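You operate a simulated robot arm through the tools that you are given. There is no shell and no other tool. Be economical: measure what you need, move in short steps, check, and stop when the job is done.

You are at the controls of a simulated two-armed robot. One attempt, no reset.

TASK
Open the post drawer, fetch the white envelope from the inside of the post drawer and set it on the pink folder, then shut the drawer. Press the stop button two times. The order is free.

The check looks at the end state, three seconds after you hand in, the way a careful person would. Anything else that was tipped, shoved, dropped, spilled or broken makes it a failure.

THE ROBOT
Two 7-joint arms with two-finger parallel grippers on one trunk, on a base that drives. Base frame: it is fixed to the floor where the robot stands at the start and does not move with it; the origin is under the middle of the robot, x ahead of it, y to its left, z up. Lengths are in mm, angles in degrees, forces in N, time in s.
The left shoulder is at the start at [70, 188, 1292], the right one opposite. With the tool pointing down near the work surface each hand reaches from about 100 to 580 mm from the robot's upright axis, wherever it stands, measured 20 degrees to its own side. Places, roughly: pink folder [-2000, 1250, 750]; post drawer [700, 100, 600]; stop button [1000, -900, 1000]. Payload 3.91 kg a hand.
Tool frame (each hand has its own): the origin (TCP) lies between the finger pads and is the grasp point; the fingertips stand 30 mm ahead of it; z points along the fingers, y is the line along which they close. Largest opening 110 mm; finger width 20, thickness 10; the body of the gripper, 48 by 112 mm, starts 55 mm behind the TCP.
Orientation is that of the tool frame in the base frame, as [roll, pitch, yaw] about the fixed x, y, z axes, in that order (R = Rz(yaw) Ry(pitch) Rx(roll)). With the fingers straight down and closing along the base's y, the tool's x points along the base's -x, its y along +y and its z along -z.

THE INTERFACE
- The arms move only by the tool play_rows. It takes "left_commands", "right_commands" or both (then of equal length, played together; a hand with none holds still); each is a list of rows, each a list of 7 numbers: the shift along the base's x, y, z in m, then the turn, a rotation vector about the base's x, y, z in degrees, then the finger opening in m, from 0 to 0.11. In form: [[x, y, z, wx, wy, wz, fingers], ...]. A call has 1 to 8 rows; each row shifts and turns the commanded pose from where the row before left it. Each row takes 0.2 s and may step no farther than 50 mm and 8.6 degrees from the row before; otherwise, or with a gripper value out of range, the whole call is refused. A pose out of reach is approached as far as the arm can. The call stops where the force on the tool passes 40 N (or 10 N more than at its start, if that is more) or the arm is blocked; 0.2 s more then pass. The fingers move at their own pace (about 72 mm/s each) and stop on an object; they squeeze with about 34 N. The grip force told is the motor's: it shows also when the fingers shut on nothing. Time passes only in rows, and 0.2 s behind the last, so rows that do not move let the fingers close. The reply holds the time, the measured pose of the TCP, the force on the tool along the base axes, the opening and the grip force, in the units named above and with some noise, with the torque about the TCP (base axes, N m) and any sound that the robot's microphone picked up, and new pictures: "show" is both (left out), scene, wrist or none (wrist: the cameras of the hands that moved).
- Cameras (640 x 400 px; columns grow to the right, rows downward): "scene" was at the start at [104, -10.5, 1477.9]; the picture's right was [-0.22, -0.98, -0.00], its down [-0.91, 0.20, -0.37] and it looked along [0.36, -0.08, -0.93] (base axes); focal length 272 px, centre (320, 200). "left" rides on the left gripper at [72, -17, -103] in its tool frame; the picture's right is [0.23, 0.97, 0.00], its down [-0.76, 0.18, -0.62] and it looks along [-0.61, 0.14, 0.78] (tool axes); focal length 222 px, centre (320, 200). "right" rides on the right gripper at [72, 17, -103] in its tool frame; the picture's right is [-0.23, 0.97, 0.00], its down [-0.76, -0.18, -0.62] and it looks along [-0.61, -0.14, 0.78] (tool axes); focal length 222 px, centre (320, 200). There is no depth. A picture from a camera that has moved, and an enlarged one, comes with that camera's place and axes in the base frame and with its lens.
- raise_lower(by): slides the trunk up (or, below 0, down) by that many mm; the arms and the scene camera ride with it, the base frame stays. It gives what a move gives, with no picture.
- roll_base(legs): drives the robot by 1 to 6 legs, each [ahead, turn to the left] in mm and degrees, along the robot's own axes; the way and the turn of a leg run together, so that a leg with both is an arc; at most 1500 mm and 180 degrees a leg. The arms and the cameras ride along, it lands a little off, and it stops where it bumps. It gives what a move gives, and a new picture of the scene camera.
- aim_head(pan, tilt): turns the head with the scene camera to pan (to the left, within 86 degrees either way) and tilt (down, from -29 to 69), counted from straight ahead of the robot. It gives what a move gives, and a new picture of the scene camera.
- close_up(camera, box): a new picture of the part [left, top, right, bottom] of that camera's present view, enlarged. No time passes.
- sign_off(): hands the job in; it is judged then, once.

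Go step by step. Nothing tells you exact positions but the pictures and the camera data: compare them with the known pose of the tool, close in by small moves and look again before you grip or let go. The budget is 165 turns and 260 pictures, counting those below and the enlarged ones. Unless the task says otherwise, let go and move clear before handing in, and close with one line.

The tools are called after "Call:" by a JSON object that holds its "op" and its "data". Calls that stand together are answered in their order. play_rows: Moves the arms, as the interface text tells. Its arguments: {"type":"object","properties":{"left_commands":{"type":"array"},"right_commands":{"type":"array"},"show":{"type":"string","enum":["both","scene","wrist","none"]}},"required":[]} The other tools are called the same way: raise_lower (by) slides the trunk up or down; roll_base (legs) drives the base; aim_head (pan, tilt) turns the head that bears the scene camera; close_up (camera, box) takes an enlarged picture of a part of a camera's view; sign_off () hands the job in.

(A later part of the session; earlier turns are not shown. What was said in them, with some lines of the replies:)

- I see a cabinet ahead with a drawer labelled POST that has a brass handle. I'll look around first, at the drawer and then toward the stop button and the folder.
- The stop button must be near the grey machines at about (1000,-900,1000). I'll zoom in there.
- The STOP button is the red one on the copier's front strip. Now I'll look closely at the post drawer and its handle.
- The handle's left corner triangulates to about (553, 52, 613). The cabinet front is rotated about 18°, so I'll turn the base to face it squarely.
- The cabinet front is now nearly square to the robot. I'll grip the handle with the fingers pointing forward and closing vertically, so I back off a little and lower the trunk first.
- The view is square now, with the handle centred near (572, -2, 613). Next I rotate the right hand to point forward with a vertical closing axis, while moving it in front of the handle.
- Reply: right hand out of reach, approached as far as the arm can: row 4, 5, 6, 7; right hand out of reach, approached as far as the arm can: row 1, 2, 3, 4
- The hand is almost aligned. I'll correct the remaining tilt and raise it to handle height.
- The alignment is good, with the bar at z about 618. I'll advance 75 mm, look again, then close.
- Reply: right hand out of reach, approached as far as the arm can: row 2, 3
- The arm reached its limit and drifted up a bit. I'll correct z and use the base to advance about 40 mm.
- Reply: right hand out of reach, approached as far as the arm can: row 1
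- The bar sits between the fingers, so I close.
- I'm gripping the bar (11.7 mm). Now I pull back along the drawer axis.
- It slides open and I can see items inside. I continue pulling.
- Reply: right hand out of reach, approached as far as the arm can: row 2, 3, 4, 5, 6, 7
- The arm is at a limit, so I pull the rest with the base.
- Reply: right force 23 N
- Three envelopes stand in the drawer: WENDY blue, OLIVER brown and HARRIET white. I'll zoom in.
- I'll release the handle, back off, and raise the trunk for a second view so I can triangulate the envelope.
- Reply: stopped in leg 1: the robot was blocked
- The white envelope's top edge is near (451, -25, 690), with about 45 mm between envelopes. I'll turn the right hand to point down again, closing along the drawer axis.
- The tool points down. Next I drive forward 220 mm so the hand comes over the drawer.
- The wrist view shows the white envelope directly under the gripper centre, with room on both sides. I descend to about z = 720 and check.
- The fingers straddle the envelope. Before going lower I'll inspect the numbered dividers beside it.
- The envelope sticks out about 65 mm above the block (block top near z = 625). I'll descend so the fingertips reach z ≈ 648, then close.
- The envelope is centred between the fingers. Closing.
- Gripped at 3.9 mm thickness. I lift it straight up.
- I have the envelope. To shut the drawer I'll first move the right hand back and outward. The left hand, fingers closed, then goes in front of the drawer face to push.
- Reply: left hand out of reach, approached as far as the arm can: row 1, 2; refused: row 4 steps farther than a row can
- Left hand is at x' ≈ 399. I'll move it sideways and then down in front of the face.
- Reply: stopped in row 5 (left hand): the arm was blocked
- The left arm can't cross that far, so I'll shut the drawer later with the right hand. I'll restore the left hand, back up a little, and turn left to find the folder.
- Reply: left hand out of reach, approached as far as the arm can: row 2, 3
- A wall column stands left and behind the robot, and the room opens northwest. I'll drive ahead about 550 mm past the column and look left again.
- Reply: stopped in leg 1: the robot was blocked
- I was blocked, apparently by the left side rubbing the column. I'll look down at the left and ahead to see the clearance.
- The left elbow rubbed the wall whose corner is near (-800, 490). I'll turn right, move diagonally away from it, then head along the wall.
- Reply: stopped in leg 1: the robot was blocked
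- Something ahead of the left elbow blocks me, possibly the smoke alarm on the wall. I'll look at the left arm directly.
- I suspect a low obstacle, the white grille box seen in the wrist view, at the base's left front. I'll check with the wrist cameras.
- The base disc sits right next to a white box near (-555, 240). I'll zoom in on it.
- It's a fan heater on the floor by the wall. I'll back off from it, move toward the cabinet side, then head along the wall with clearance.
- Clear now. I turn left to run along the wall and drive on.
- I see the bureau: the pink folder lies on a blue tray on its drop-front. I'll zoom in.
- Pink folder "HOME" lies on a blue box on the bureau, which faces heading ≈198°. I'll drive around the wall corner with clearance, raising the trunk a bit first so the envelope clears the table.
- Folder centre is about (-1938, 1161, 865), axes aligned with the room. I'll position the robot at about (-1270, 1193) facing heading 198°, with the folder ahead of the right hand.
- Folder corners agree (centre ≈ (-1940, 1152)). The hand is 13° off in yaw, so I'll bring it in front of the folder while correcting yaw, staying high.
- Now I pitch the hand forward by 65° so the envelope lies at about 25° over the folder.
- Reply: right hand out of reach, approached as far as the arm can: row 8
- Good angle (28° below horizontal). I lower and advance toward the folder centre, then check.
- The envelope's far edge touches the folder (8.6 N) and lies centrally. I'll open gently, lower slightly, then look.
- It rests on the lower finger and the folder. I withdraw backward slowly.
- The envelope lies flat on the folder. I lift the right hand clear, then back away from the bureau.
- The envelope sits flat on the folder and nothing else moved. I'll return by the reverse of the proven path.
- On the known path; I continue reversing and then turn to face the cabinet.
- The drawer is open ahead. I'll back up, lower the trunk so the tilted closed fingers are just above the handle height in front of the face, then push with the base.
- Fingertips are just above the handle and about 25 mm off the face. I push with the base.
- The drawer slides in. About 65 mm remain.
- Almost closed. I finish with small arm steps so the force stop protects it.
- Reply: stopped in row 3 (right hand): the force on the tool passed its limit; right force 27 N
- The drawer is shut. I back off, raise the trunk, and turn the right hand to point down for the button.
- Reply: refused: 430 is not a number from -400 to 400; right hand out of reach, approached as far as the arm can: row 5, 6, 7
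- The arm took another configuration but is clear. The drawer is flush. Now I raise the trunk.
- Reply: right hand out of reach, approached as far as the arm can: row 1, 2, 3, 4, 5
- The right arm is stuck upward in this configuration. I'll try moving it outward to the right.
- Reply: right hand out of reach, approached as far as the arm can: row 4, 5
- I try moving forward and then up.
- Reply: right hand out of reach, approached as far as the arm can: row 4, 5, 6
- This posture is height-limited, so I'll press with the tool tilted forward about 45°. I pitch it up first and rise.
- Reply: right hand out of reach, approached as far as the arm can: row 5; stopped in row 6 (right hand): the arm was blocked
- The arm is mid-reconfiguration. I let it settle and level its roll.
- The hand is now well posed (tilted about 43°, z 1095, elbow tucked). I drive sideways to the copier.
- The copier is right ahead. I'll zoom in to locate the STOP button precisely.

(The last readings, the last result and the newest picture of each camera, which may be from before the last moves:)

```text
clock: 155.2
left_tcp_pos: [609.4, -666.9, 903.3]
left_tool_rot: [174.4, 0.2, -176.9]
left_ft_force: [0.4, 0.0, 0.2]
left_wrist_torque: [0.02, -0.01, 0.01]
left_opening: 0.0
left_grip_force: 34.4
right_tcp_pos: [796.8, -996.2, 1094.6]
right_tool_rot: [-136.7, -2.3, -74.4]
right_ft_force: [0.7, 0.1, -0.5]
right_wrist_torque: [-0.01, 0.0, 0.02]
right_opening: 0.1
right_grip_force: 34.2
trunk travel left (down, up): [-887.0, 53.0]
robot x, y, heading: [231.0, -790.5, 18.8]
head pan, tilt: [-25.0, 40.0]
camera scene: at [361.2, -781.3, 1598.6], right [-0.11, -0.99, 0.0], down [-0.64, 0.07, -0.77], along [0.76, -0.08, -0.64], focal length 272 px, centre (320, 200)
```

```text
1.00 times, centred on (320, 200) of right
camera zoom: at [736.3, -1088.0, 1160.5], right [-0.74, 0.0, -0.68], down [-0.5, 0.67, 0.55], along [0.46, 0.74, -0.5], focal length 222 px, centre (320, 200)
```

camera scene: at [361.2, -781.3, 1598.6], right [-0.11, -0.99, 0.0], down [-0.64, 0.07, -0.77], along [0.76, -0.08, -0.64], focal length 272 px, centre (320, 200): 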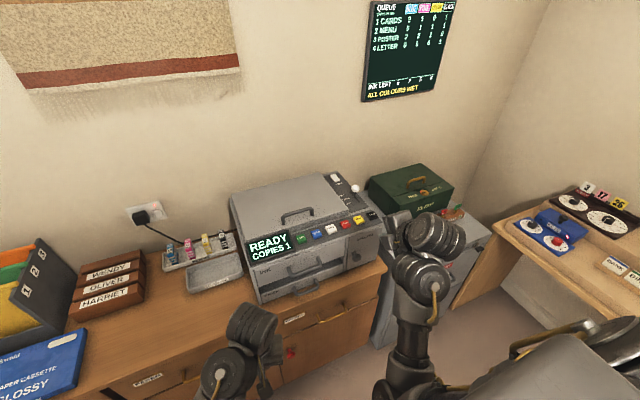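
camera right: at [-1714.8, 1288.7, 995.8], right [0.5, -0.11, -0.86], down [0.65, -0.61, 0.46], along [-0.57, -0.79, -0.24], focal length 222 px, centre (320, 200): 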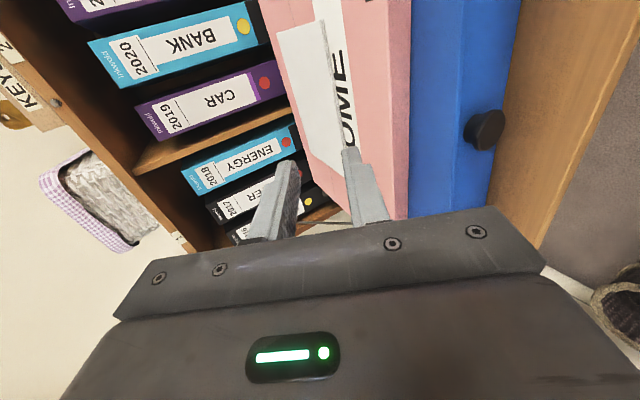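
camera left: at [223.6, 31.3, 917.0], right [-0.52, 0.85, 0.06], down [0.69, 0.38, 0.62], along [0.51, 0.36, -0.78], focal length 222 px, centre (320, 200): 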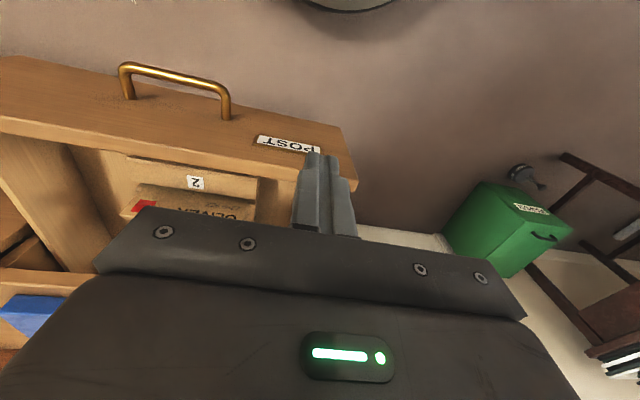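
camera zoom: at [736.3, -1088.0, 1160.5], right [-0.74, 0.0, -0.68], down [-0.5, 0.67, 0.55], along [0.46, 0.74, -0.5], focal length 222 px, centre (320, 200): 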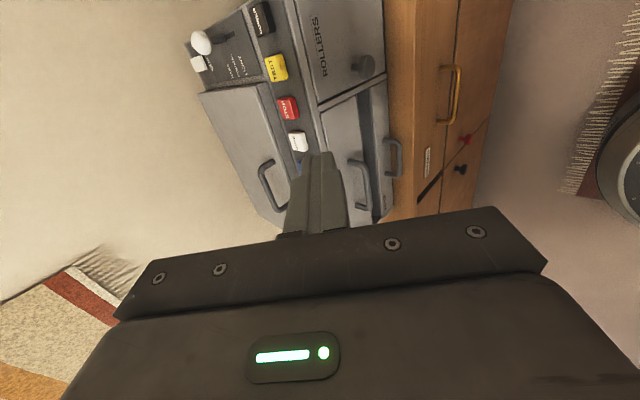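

STOP triangulates consistently to (1000, -934, 946). I shift the left hand aside for clearance and drive forward 165 mm so the right hand comes over it.

Call:
{"op": "play_rows", "data": {"left_commands": [[-0.009, 0.028, 0.01, 0, 0, 0, 0], [-0.009, 0.028, 0.01, 0, 0, 0, 0], [-0.009, 0.028, 0.01, 0, 0, 0, 0]], "show": "none"}}

Call:
{"op": "roll_base", "data": {"legs": [[165, 0]]}}

Call:
{"op": "close_up", "data": {"camera": "right", "box": [0, 0, 640, 400]}}

```text
clock: 155.9
left_tcp_pos: [581.5, -601.7, 912.0]
left_tool_rot: [174.4, 0.1, -177.0]
left_ft_force: [0.4, 0.6, 0.7]
left_wrist_torque: [-0.03, 0.02, 0.0]
left_opening: 0.2
left_grip_force: 33.9
left hand out of reach, approached as far as the arm can: row 2, 3
right_tcp_pos: [797.5, -997.1, 1094.3]
right_tool_rot: [-136.6, -2.2, -74.4]
right_ft_force: [-0.6, 0.0, 0.4]
right_wrist_torque: [-0.02, 0.0, -0.01]
right_opening: 0.1
right_grip_force: 34.2
trunk travel left (down, up): [-887.0, 53.0]
robot x, y, heading: [232.7, -793.3, 18.5]
head pan, tilt: [-25.0, 40.0]
```

```text
clock: 157.4
left_tcp_pos: [735.1, -547.9, 912.0]
left_tool_rot: [174.4, 0.2, -177.2]
left_ft_force: [-0.3, 0.4, 0.2]
left_wrist_torque: [-0.02, -0.02, -0.01]
left_opening: 0.0
left_grip_force: 34.2
right_tcp_pos: [951.1, -944.5, 1096.1]
right_tool_rot: [-136.6, -2.3, -74.4]
right_ft_force: [-0.3, -0.8, -0.8]
right_wrist_torque: [0.0, 0.01, 0.01]
right_opening: 0.0
right_grip_force: 33.9
trunk travel left (down, up): [-887.0, 53.0]
robot x, y, heading: [388.7, -736.9, 18.7]
head pan, tilt: [-25.0, 40.0]
camera scene: at [515.2, -729.3, 1598.8], right [-0.11, -0.99, 0.0], down [-0.64, 0.07, -0.77], along [0.76, -0.08, -0.64], focal length 272 px, centre (320, 200)
```

scene: 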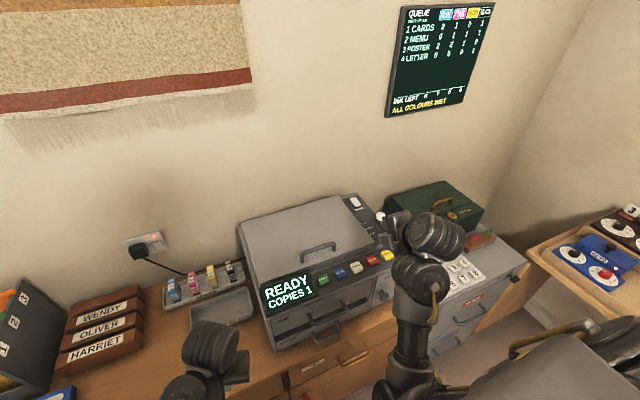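

```text
1.00 times, centred on (320, 200) of right
camera zoom: at [890.5, -1036.3, 1161.1], right [-0.74, 0.0, -0.68], down [-0.5, 0.67, 0.54], along [0.46, 0.74, -0.49], focal length 222 px, centre (320, 200)
```

zoom: 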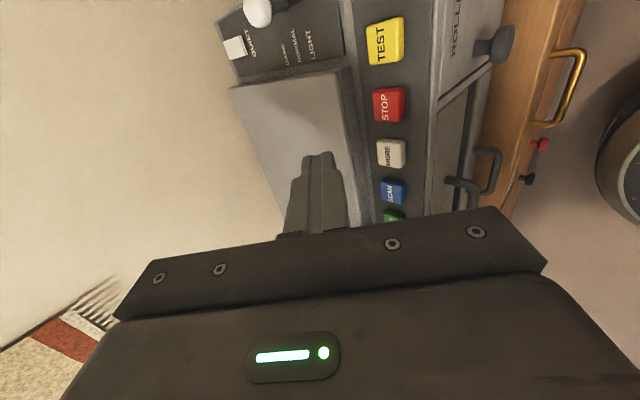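

Both views agree on (995, -935, 946). I move over it and descend to about 35 mm above contact.

Call:
{"op": "play_rows", "data": {"right_commands": [[0.0155, 0.0033, 0, 0, 0, 0, 0], [0.0155, 0.0033, -0.026, 0, 0, 0, 0], [0, 0, -0.03, 0, 0, 0, 0], [0, 0, -0.03, 0, 0, 0, 0], [0, 0, 0, 0, 0, 0, 0]], "show": "both"}}

```text
clock: 158.5
left_tcp_pos: [737.6, -548.9, 911.3]
left_tool_rot: [174.4, 0.0, -177.1]
left_ft_force: [-1.1, 0.2, -0.9]
left_wrist_torque: [0.02, 0.01, 0.01]
left_opening: 0.3
left_grip_force: 34.2
right_tcp_pos: [997.7, -1027.8, 1031.5]
right_tool_rot: [-136.7, -12.6, -77.6]
right_ft_force: [-0.2, 0.3, 0.3]
right_wrist_torque: [0.02, 0.01, 0.0]
right_opening: 0.1
right_grip_force: 34.3
trunk travel left (down, up): [-887.0, 53.0]
robot x, y, heading: [384.0, -738.3, 18.5]
head pan, tilt: [-25.0, 40.0]
stopped in row 5 (right hand): the arm was blocked; the commanded pose is now the measured one
camera scene: at [518.3, -730.0, 1598.5], right [-0.11, -0.99, 0.0], down [-0.64, 0.07, -0.77], along [0.76, -0.09, -0.64], focal length 272 px, centre (320, 200)
camera right: at [929.3, -1102.8, 1108.9], right [-0.71, -0.08, -0.7], down [-0.48, 0.79, 0.4], along [0.52, 0.61, -0.59], focal length 222 px, centre (320, 200)
```

scene: 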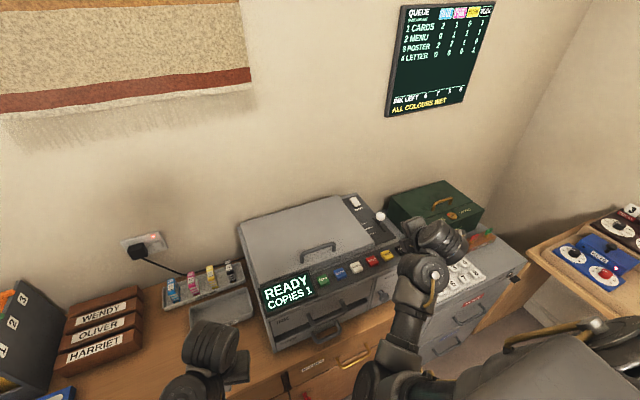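
right: 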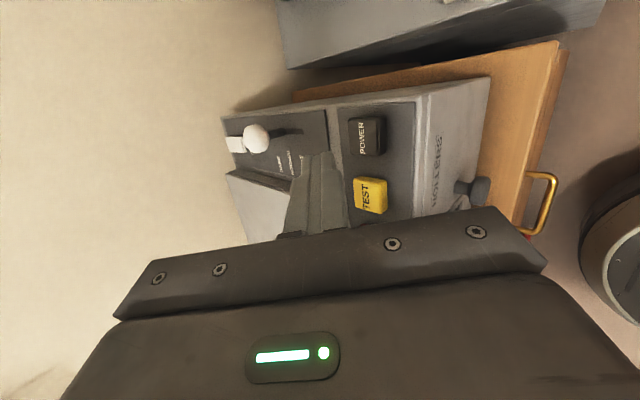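

The arm swung sideways when changing configuration (no contact). I'll lift it back and use the trunk for descending instead.

Call:
{"op": "play_rows", "data": {"right_commands": [[0, 0, 0.03, 0, 0, 0, 0], [0, 0, 0.03, 2.6, 0.9, 0, 0], [-0.01, 0.03, 0.01, 2.6, 0.9, 0.8, 0], [-0.01, 0.03, 0, 2.6, 0.9, 0.8, 0], [-0.01, 0.02, 0, 2, 0.7, 0.8, 0], [0, 0, 0, 0, 0, 0.8, 0]], "show": "wrist"}}

```text
clock: 159.9
left_tcp_pos: [737.7, -547.2, 912.2]
left_tool_rot: [174.4, 0.2, -177.1]
left_ft_force: [0.3, -0.3, -0.6]
left_wrist_torque: [-0.02, 0.0, 0.0]
left_opening: 0.0
left_grip_force: 33.8
right_tcp_pos: [966.8, -946.3, 1100.8]
right_tool_rot: [-138.0, -2.2, -74.2]
right_ft_force: [-0.5, 0.4, -1.2]
right_wrist_torque: [-0.03, -0.01, -0.01]
right_opening: 0.0
right_grip_force: 34.2
trunk travel left (down, up): [-887.0, 53.0]
robot x, y, heading: [388.3, -735.8, 18.7]
head pan, tilt: [-25.0, 40.0]
camera right: at [907.1, -1037.1, 1169.3], right [-0.75, 0.0, -0.66], down [-0.49, 0.68, 0.55], along [0.45, 0.74, -0.51], focal length 222 px, centre (320, 200)
```

right: 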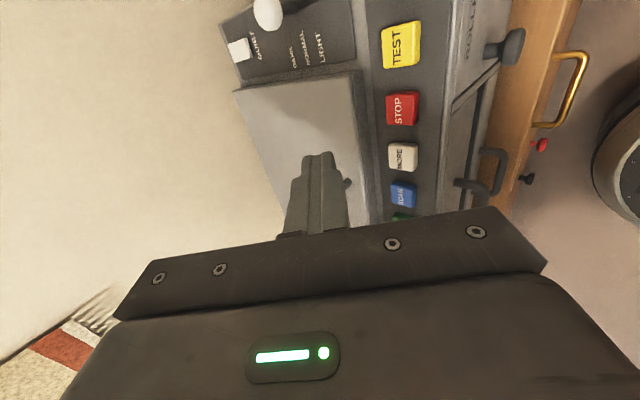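

Recovered. I nudge the base 15 mm and lower the trunk 95 mm.

Call:
{"op": "roll_base", "data": {"legs": [[15, 0]]}}

Call:
{"op": "raise_lower", "data": {"by": -95}}

Call:
{"op": "close_up", "data": {"camera": "right", "box": [0, 0, 640, 400]}}

Call:
{"op": "close_up", "data": {"camera": "scene", "box": [250, 180, 450, 305]}}

```text
clock: 160.7
left_tcp_pos: [749.1, -545.4, 913.7]
left_tool_rot: [174.4, 0.2, -177.1]
left_ft_force: [-0.2, -0.2, 0.7]
left_wrist_torque: [0.01, -0.01, 0.04]
left_opening: 0.3
left_grip_force: 33.4
right_tcp_pos: [978.3, -943.9, 1102.5]
right_tool_rot: [-137.7, -2.3, -74.3]
right_ft_force: [-0.8, -0.4, -0.9]
right_wrist_torque: [-0.01, -0.03, -0.01]
right_opening: 0.0
right_grip_force: 33.6
trunk travel left (down, up): [-887.0, 53.0]
robot x, y, heading: [399.0, -731.6, 18.7]
head pan, tilt: [-25.0, 40.0]
camera scene: at [526.6, -725.9, 1599.1], right [-0.11, -0.99, 0.0], down [-0.64, 0.07, -0.77], along [0.76, -0.09, -0.64], focal length 272 px, centre (320, 200)
```

scene: 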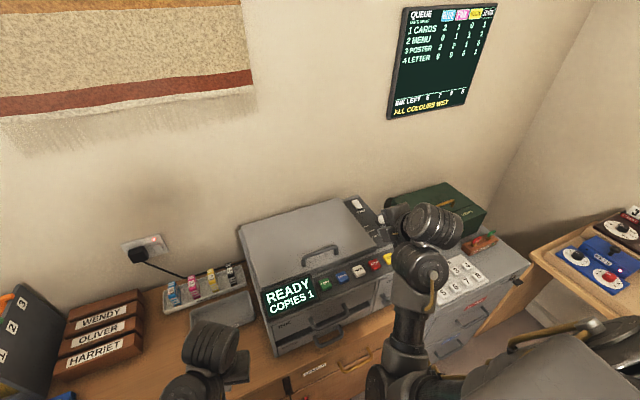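

```text
clock: 161.9
left_tcp_pos: [751.1, -544.0, 816.6]
left_tool_rot: [174.4, 0.0, -177.1]
left_ft_force: [0.3, -0.8, 0.1]
left_wrist_torque: [0.02, -0.02, -0.03]
left_opening: 0.3
left_grip_force: 33.9
right_tcp_pos: [980.9, -941.6, 1005.0]
right_tool_rot: [-137.9, -2.3, -74.3]
right_ft_force: [0.4, -0.2, 1.3]
right_wrist_torque: [-0.01, 0.02, 0.0]
right_opening: 0.1
right_grip_force: 34.2
trunk travel left (down, up): [-792.0, 148.0]
robot x, y, heading: [396.0, -732.6, 18.7]
head pan, tilt: [-25.0, 40.0]
```

```text
1.00 times, centred on (320, 200) of right
camera zoom: at [921.3, -1032.7, 1074.4], right [-0.75, 0.0, -0.66], down [-0.49, 0.68, 0.55], along [0.45, 0.74, -0.51], focal length 222 px, centre (320, 200)
```

zoom: 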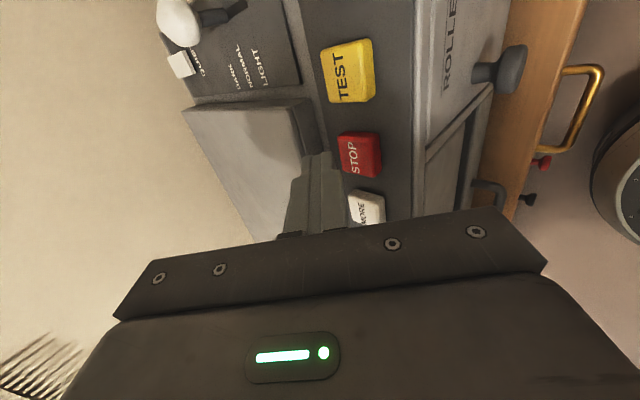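

```text
3.20 times, centred on (350, 242) of scene
camera zoom: at [531.2, -724.2, 1503.6], right [-0.11, -0.99, 0.0], down [-0.64, 0.07, -0.77], along [0.76, -0.09, -0.64], focal length 870 px, centre (224, 64)
```

zoom: 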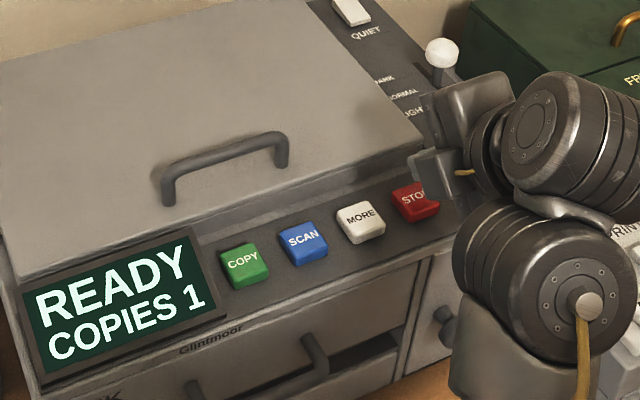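

Lateral alignment is good. I lower 20 mm more with the trunk, then press with tiny arm steps.

Call:
{"op": "raise_lower", "data": {"by": -20}}

Call:
{"op": "play_rows", "data": {"right_commands": [[-0.004, 0.001, -0.003, 0, 0, 0, 0], [0, 0, -0.004, 0, 0, 0, 0], [0, 0, -0.004, 0, 0, 0, 0]], "show": "both"}}

```text
clock: 162.6
left_tcp_pos: [751.7, -544.1, 796.7]
left_tool_rot: [174.4, 0.1, -177.2]
left_ft_force: [-0.2, -0.1, 0.0]
left_wrist_torque: [0.0, -0.02, 0.02]
left_opening: 0.0
left_grip_force: 33.7
right_tcp_pos: [980.1, -942.5, 988.2]
right_tool_rot: [-137.7, -2.3, -74.4]
right_ft_force: [0.3, 1.2, 2.1]
right_wrist_torque: [0.01, -0.03, -0.01]
right_opening: 0.0
right_grip_force: 34.3
trunk travel left (down, up): [-772.0, 168.0]
robot x, y, heading: [401.9, -732.7, 18.5]
head pan, tilt: [-25.0, 40.0]
heard: click
```

```text
clock: 163.4
left_tcp_pos: [751.7, -544.6, 797.7]
left_tool_rot: [174.7, 0.2, -177.2]
left_ft_force: [0.4, 0.3, 0.7]
left_wrist_torque: [0.03, 0.01, 0.01]
left_opening: 0.0
left_grip_force: 33.7
right_tcp_pos: [976.9, -941.6, 977.7]
right_tool_rot: [-137.6, -2.5, -74.5]
right_ft_force: [5.5, -1.1, 22.0]
right_wrist_torque: [0.04, -0.42, -0.01]
right_opening: 0.0
right_grip_force: 34.0
trunk travel left (down, up): [-772.0, 168.0]
robot x, y, heading: [398.9, -729.8, 18.6]
head pan, tilt: [-25.0, 40.0]
camera scene: at [529.1, -723.4, 1484.2], right [-0.11, -0.99, 0.0], down [-0.64, 0.07, -0.77], along [0.76, -0.09, -0.64], focal length 272 px, centre (320, 200)
camera right: at [916.3, -1031.6, 1046.2], right [-0.75, 0.0, -0.67], down [-0.49, 0.68, 0.55], along [0.45, 0.73, -0.51], focal length 222 px, centre (320, 200)
```

scene: 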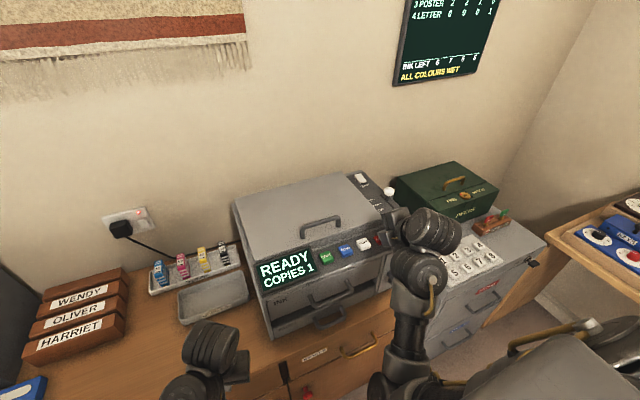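
right: 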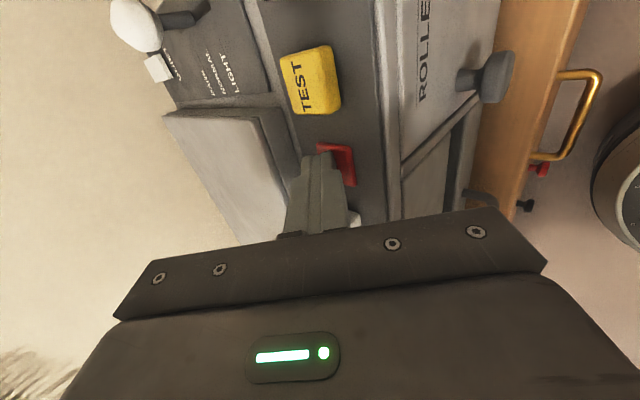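

A click was heard: first press registered. Now I lift fully off by 25 mm and listen for the release.

Call:
{"op": "play_rows", "data": {"right_commands": [[0, 0, 0.011, 0, 0, 0, 0], [0, 0, 0.015, 0, 0, 0, 0], [0, 0, 0, 0, 0, 0, 0], [0, 0, 0, 0, 0, 0, 0]], "show": "both"}}

Call:
{"op": "close_up", "data": {"camera": "right", "box": [220, 60, 460, 240]}}

```text
clock: 164.4
left_tcp_pos: [750.3, -544.1, 796.7]
left_tool_rot: [174.4, 0.1, -177.1]
left_ft_force: [0.0, -0.4, -0.2]
left_wrist_torque: [0.01, 0.01, 0.01]
left_opening: 0.1
left_grip_force: 34.2
right_tcp_pos: [977.0, -940.3, 1001.5]
right_tool_rot: [-137.8, -2.2, -74.3]
right_ft_force: [-0.2, 0.2, 0.1]
right_wrist_torque: [0.01, -0.03, 0.03]
right_opening: 0.0
right_grip_force: 34.0
trunk travel left (down, up): [-772.0, 168.0]
robot x, y, heading: [399.6, -732.7, 18.5]
head pan, tilt: [-25.0, 40.0]
camera scene: at [531.0, -724.3, 1483.6], right [-0.11, -0.99, 0.0], down [-0.64, 0.07, -0.77], along [0.76, -0.09, -0.64], focal length 272 px, centre (320, 200)
camera right: at [917.7, -1031.9, 1069.2], right [-0.75, 0.0, -0.66], down [-0.49, 0.68, 0.55], along [0.45, 0.74, -0.51], focal length 222 px, centre (320, 200)
```

scene: 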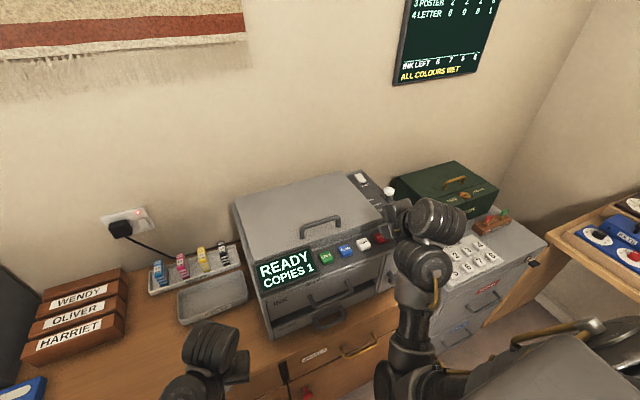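
right: 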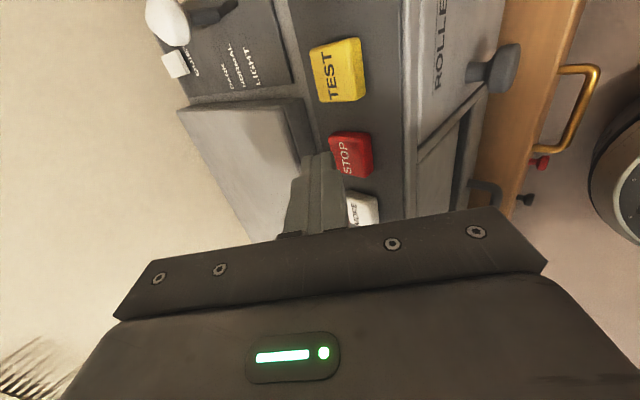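

```text
2.22 times, centred on (340, 150) of right
camera zoom: at [917.7, -1031.9, 1069.2], right [-0.75, 0.0, -0.66], down [-0.49, 0.68, 0.55], along [0.45, 0.74, -0.51], focal length 494 px, centre (276, 311)
```

zoom: 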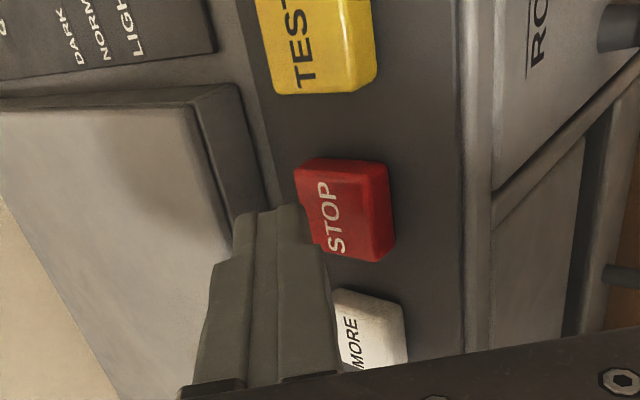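

The button popped back up. Second press, shifted slightly toward its centre.

Call:
{"op": "play_rows", "data": {"right_commands": [[-0.004, -0.005, -0.006, 0, 0, 0, 0], [0, 0, -0.006, 0, 0, 0, 0], [0, 0, -0.006, 0, 0, 0, 0], [0, 0, -0.004, 0, 0, 0, 0]], "show": "wrist"}}

```text
clock: 165.4
left_tcp_pos: [751.1, -543.8, 798.2]
left_tool_rot: [174.5, 0.1, -177.1]
left_ft_force: [-0.8, -0.2, -0.1]
left_wrist_torque: [0.04, 0.0, -0.01]
left_opening: 0.4
left_grip_force: 34.3
right_tcp_pos: [971.8, -946.9, 982.5]
right_tool_rot: [-137.6, -2.4, -74.4]
right_ft_force: [0.7, -1.8, 11.0]
right_wrist_torque: [0.07, -0.16, 0.02]
right_opening: 0.1
right_grip_force: 33.5
trunk travel left (down, up): [-772.0, 168.0]
robot x, y, heading: [403.9, -731.4, 18.7]
head pan, tilt: [-25.0, 40.0]
heard: click
camera right: at [912.8, -1036.6, 1049.0], right [-0.75, 0.0, -0.67], down [-0.49, 0.68, 0.55], along [0.45, 0.74, -0.51], focal length 222 px, centre (320, 200)
```

right: 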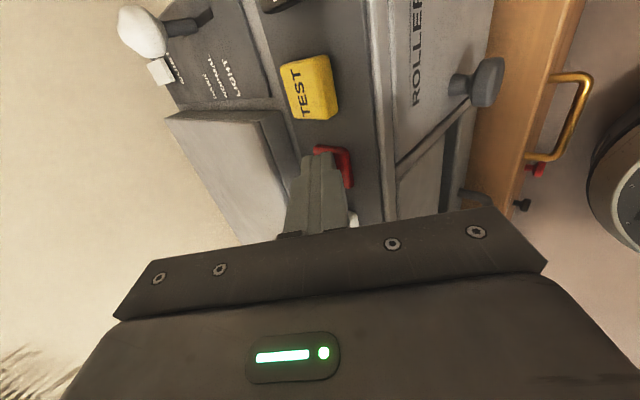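

The second click was heard, so both presses registered. I lift straight up and back away.

Call:
{"op": "play_rows", "data": {"right_commands": [[0, 0, 0.012, 0, 0, 0, 0], [0, 0, 0.015, 0, 0, 0, 0], [0, 0, 0, 0, 0, 0, 0]], "show": "none"}}

Call:
{"op": "raise_lower", "data": {"by": 100}}

Call:
{"op": "roll_base", "data": {"legs": [[-180, 0]]}}

Call:
{"op": "aim_head", "data": {"pan": 15, "tilt": 40}}

```text
clock: 166.2
left_tcp_pos: [750.0, -544.2, 796.2]
left_tool_rot: [174.5, 0.1, -177.2]
left_ft_force: [0.7, -0.2, -0.3]
left_wrist_torque: [-0.01, -0.02, 0.01]
left_opening: 0.2
left_grip_force: 33.9
right_tcp_pos: [972.0, -946.5, 1007.0]
right_tool_rot: [-137.8, -2.2, -74.3]
right_ft_force: [-0.2, -0.7, -0.1]
right_wrist_torque: [0.03, 0.0, -0.03]
right_opening: 0.0
right_grip_force: 34.0
trunk travel left (down, up): [-772.0, 168.0]
robot x, y, heading: [401.8, -731.9, 18.5]
head pan, tilt: [-25.0, 40.0]
```

```text
clock: 167.5
left_tcp_pos: [749.5, -543.8, 896.6]
left_tool_rot: [174.4, 0.1, -177.2]
left_ft_force: [-0.5, -0.5, -0.9]
left_wrist_torque: [0.0, -0.01, 0.01]
left_opening: 0.0
left_grip_force: 33.9
right_tcp_pos: [973.4, -946.3, 1105.5]
right_tool_rot: [-137.9, -2.3, -74.3]
right_ft_force: [-0.6, 0.2, -0.3]
right_wrist_torque: [0.02, -0.03, 0.01]
right_opening: 0.1
right_grip_force: 33.6
trunk travel left (down, up): [-872.0, 68.0]
robot x, y, heading: [397.9, -732.3, 18.3]
head pan, tilt: [-25.0, 40.0]
```

```text
clock: 169.0
left_tcp_pos: [582.1, -600.5, 896.6]
left_tool_rot: [174.4, 0.1, -177.2]
left_ft_force: [0.7, 0.3, 0.0]
left_wrist_torque: [0.01, -0.03, -0.03]
left_opening: 0.2
left_grip_force: 33.9
right_tcp_pos: [803.8, -1003.3, 1105.6]
right_tool_rot: [-137.9, -2.2, -74.3]
right_ft_force: [0.0, 0.8, -0.2]
right_wrist_torque: [0.02, 0.0, 0.03]
right_opening: 0.0
right_grip_force: 34.1
trunk travel left (down, up): [-872.0, 68.0]
robot x, y, heading: [228.1, -786.9, 18.4]
head pan, tilt: [-25.0, 40.0]
camera scene: at [362.5, -781.1, 1583.5], right [-0.11, -0.99, 0.0], down [-0.64, 0.07, -0.77], along [0.76, -0.09, -0.64], focal length 272 px, centre (320, 200)
```

scene: 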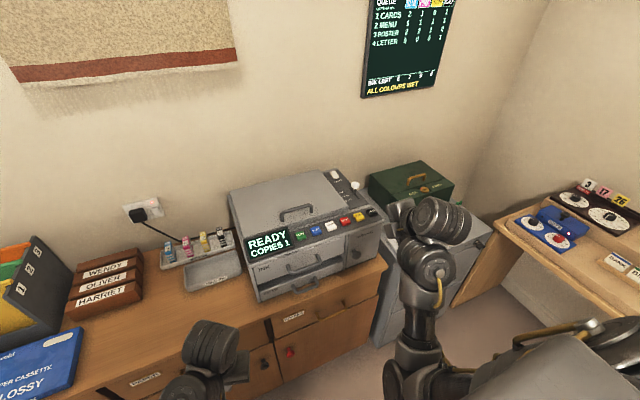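

```text
clock: 170.1
left_tcp_pos: [580.8, -602.4, 898.1]
left_tool_rot: [174.4, 0.1, -177.0]
left_ft_force: [0.0, -0.2, 0.8]
left_wrist_torque: [-0.02, 0.02, 0.0]
left_opening: 0.2
left_grip_force: 34.1
right_tcp_pos: [802.6, -1003.7, 1106.8]
right_tool_rot: [-138.0, -2.1, -74.3]
right_ft_force: [0.3, 0.2, 0.0]
right_wrist_torque: [0.0, 0.01, -0.02]
right_opening: 0.1
right_grip_force: 34.2
trunk travel left (down, up): [-872.0, 68.0]
robot x, y, heading: [229.9, -790.6, 18.5]
head pan, tilt: [15.0, 40.0]
camera scene: at [348.0, -724.9, 1583.6], right [0.55, -0.83, 0.0], down [-0.54, -0.35, -0.77], along [0.64, 0.42, -0.64], focal length 272 px, centre (320, 200)
```

scene: 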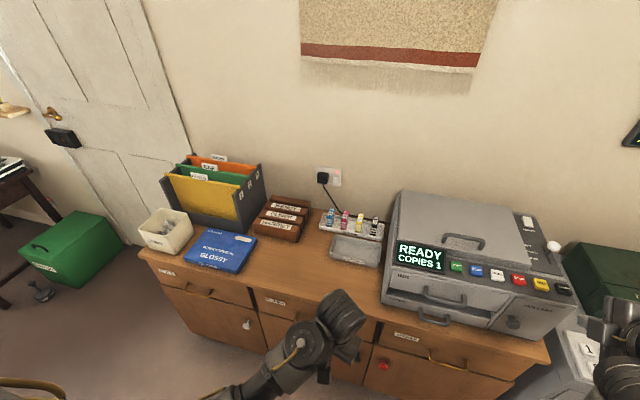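

Call:
{"op": "close_up", "data": {"camera": "scene", "box": [130, 230, 330, 355]}}

```text
3.20 times, centred on (230, 292) of scene
camera zoom: at [348.0, -724.9, 1583.6], right [0.55, -0.83, 0.0], down [-0.54, -0.35, -0.77], along [0.64, 0.42, -0.64], focal length 870 px, centre (608, -96)
```

zoom: 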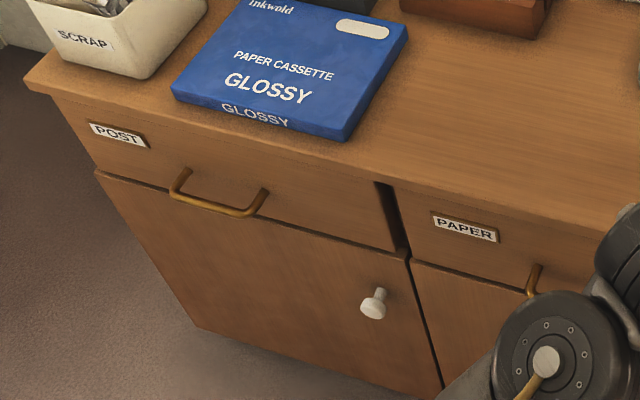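

The post drawer is shut flush, the envelope lies on the folder, and both stop presses clicked. Both hands are empty and clear of everything, so I'm handing in.

Call:
{"op": "sign_off", "data": {}}

```text
The job is handed in.
```

The job is handed in: the white envelope lies flat on the pink folder, the post drawer is shut, and the stop button was pressed twice, with a click heard each time. On the way to the folder the base was blocked twice, most likely by the fan heater on the floor. It did not look tipped afterwards, but I could not confirm that it hadn't shifted.
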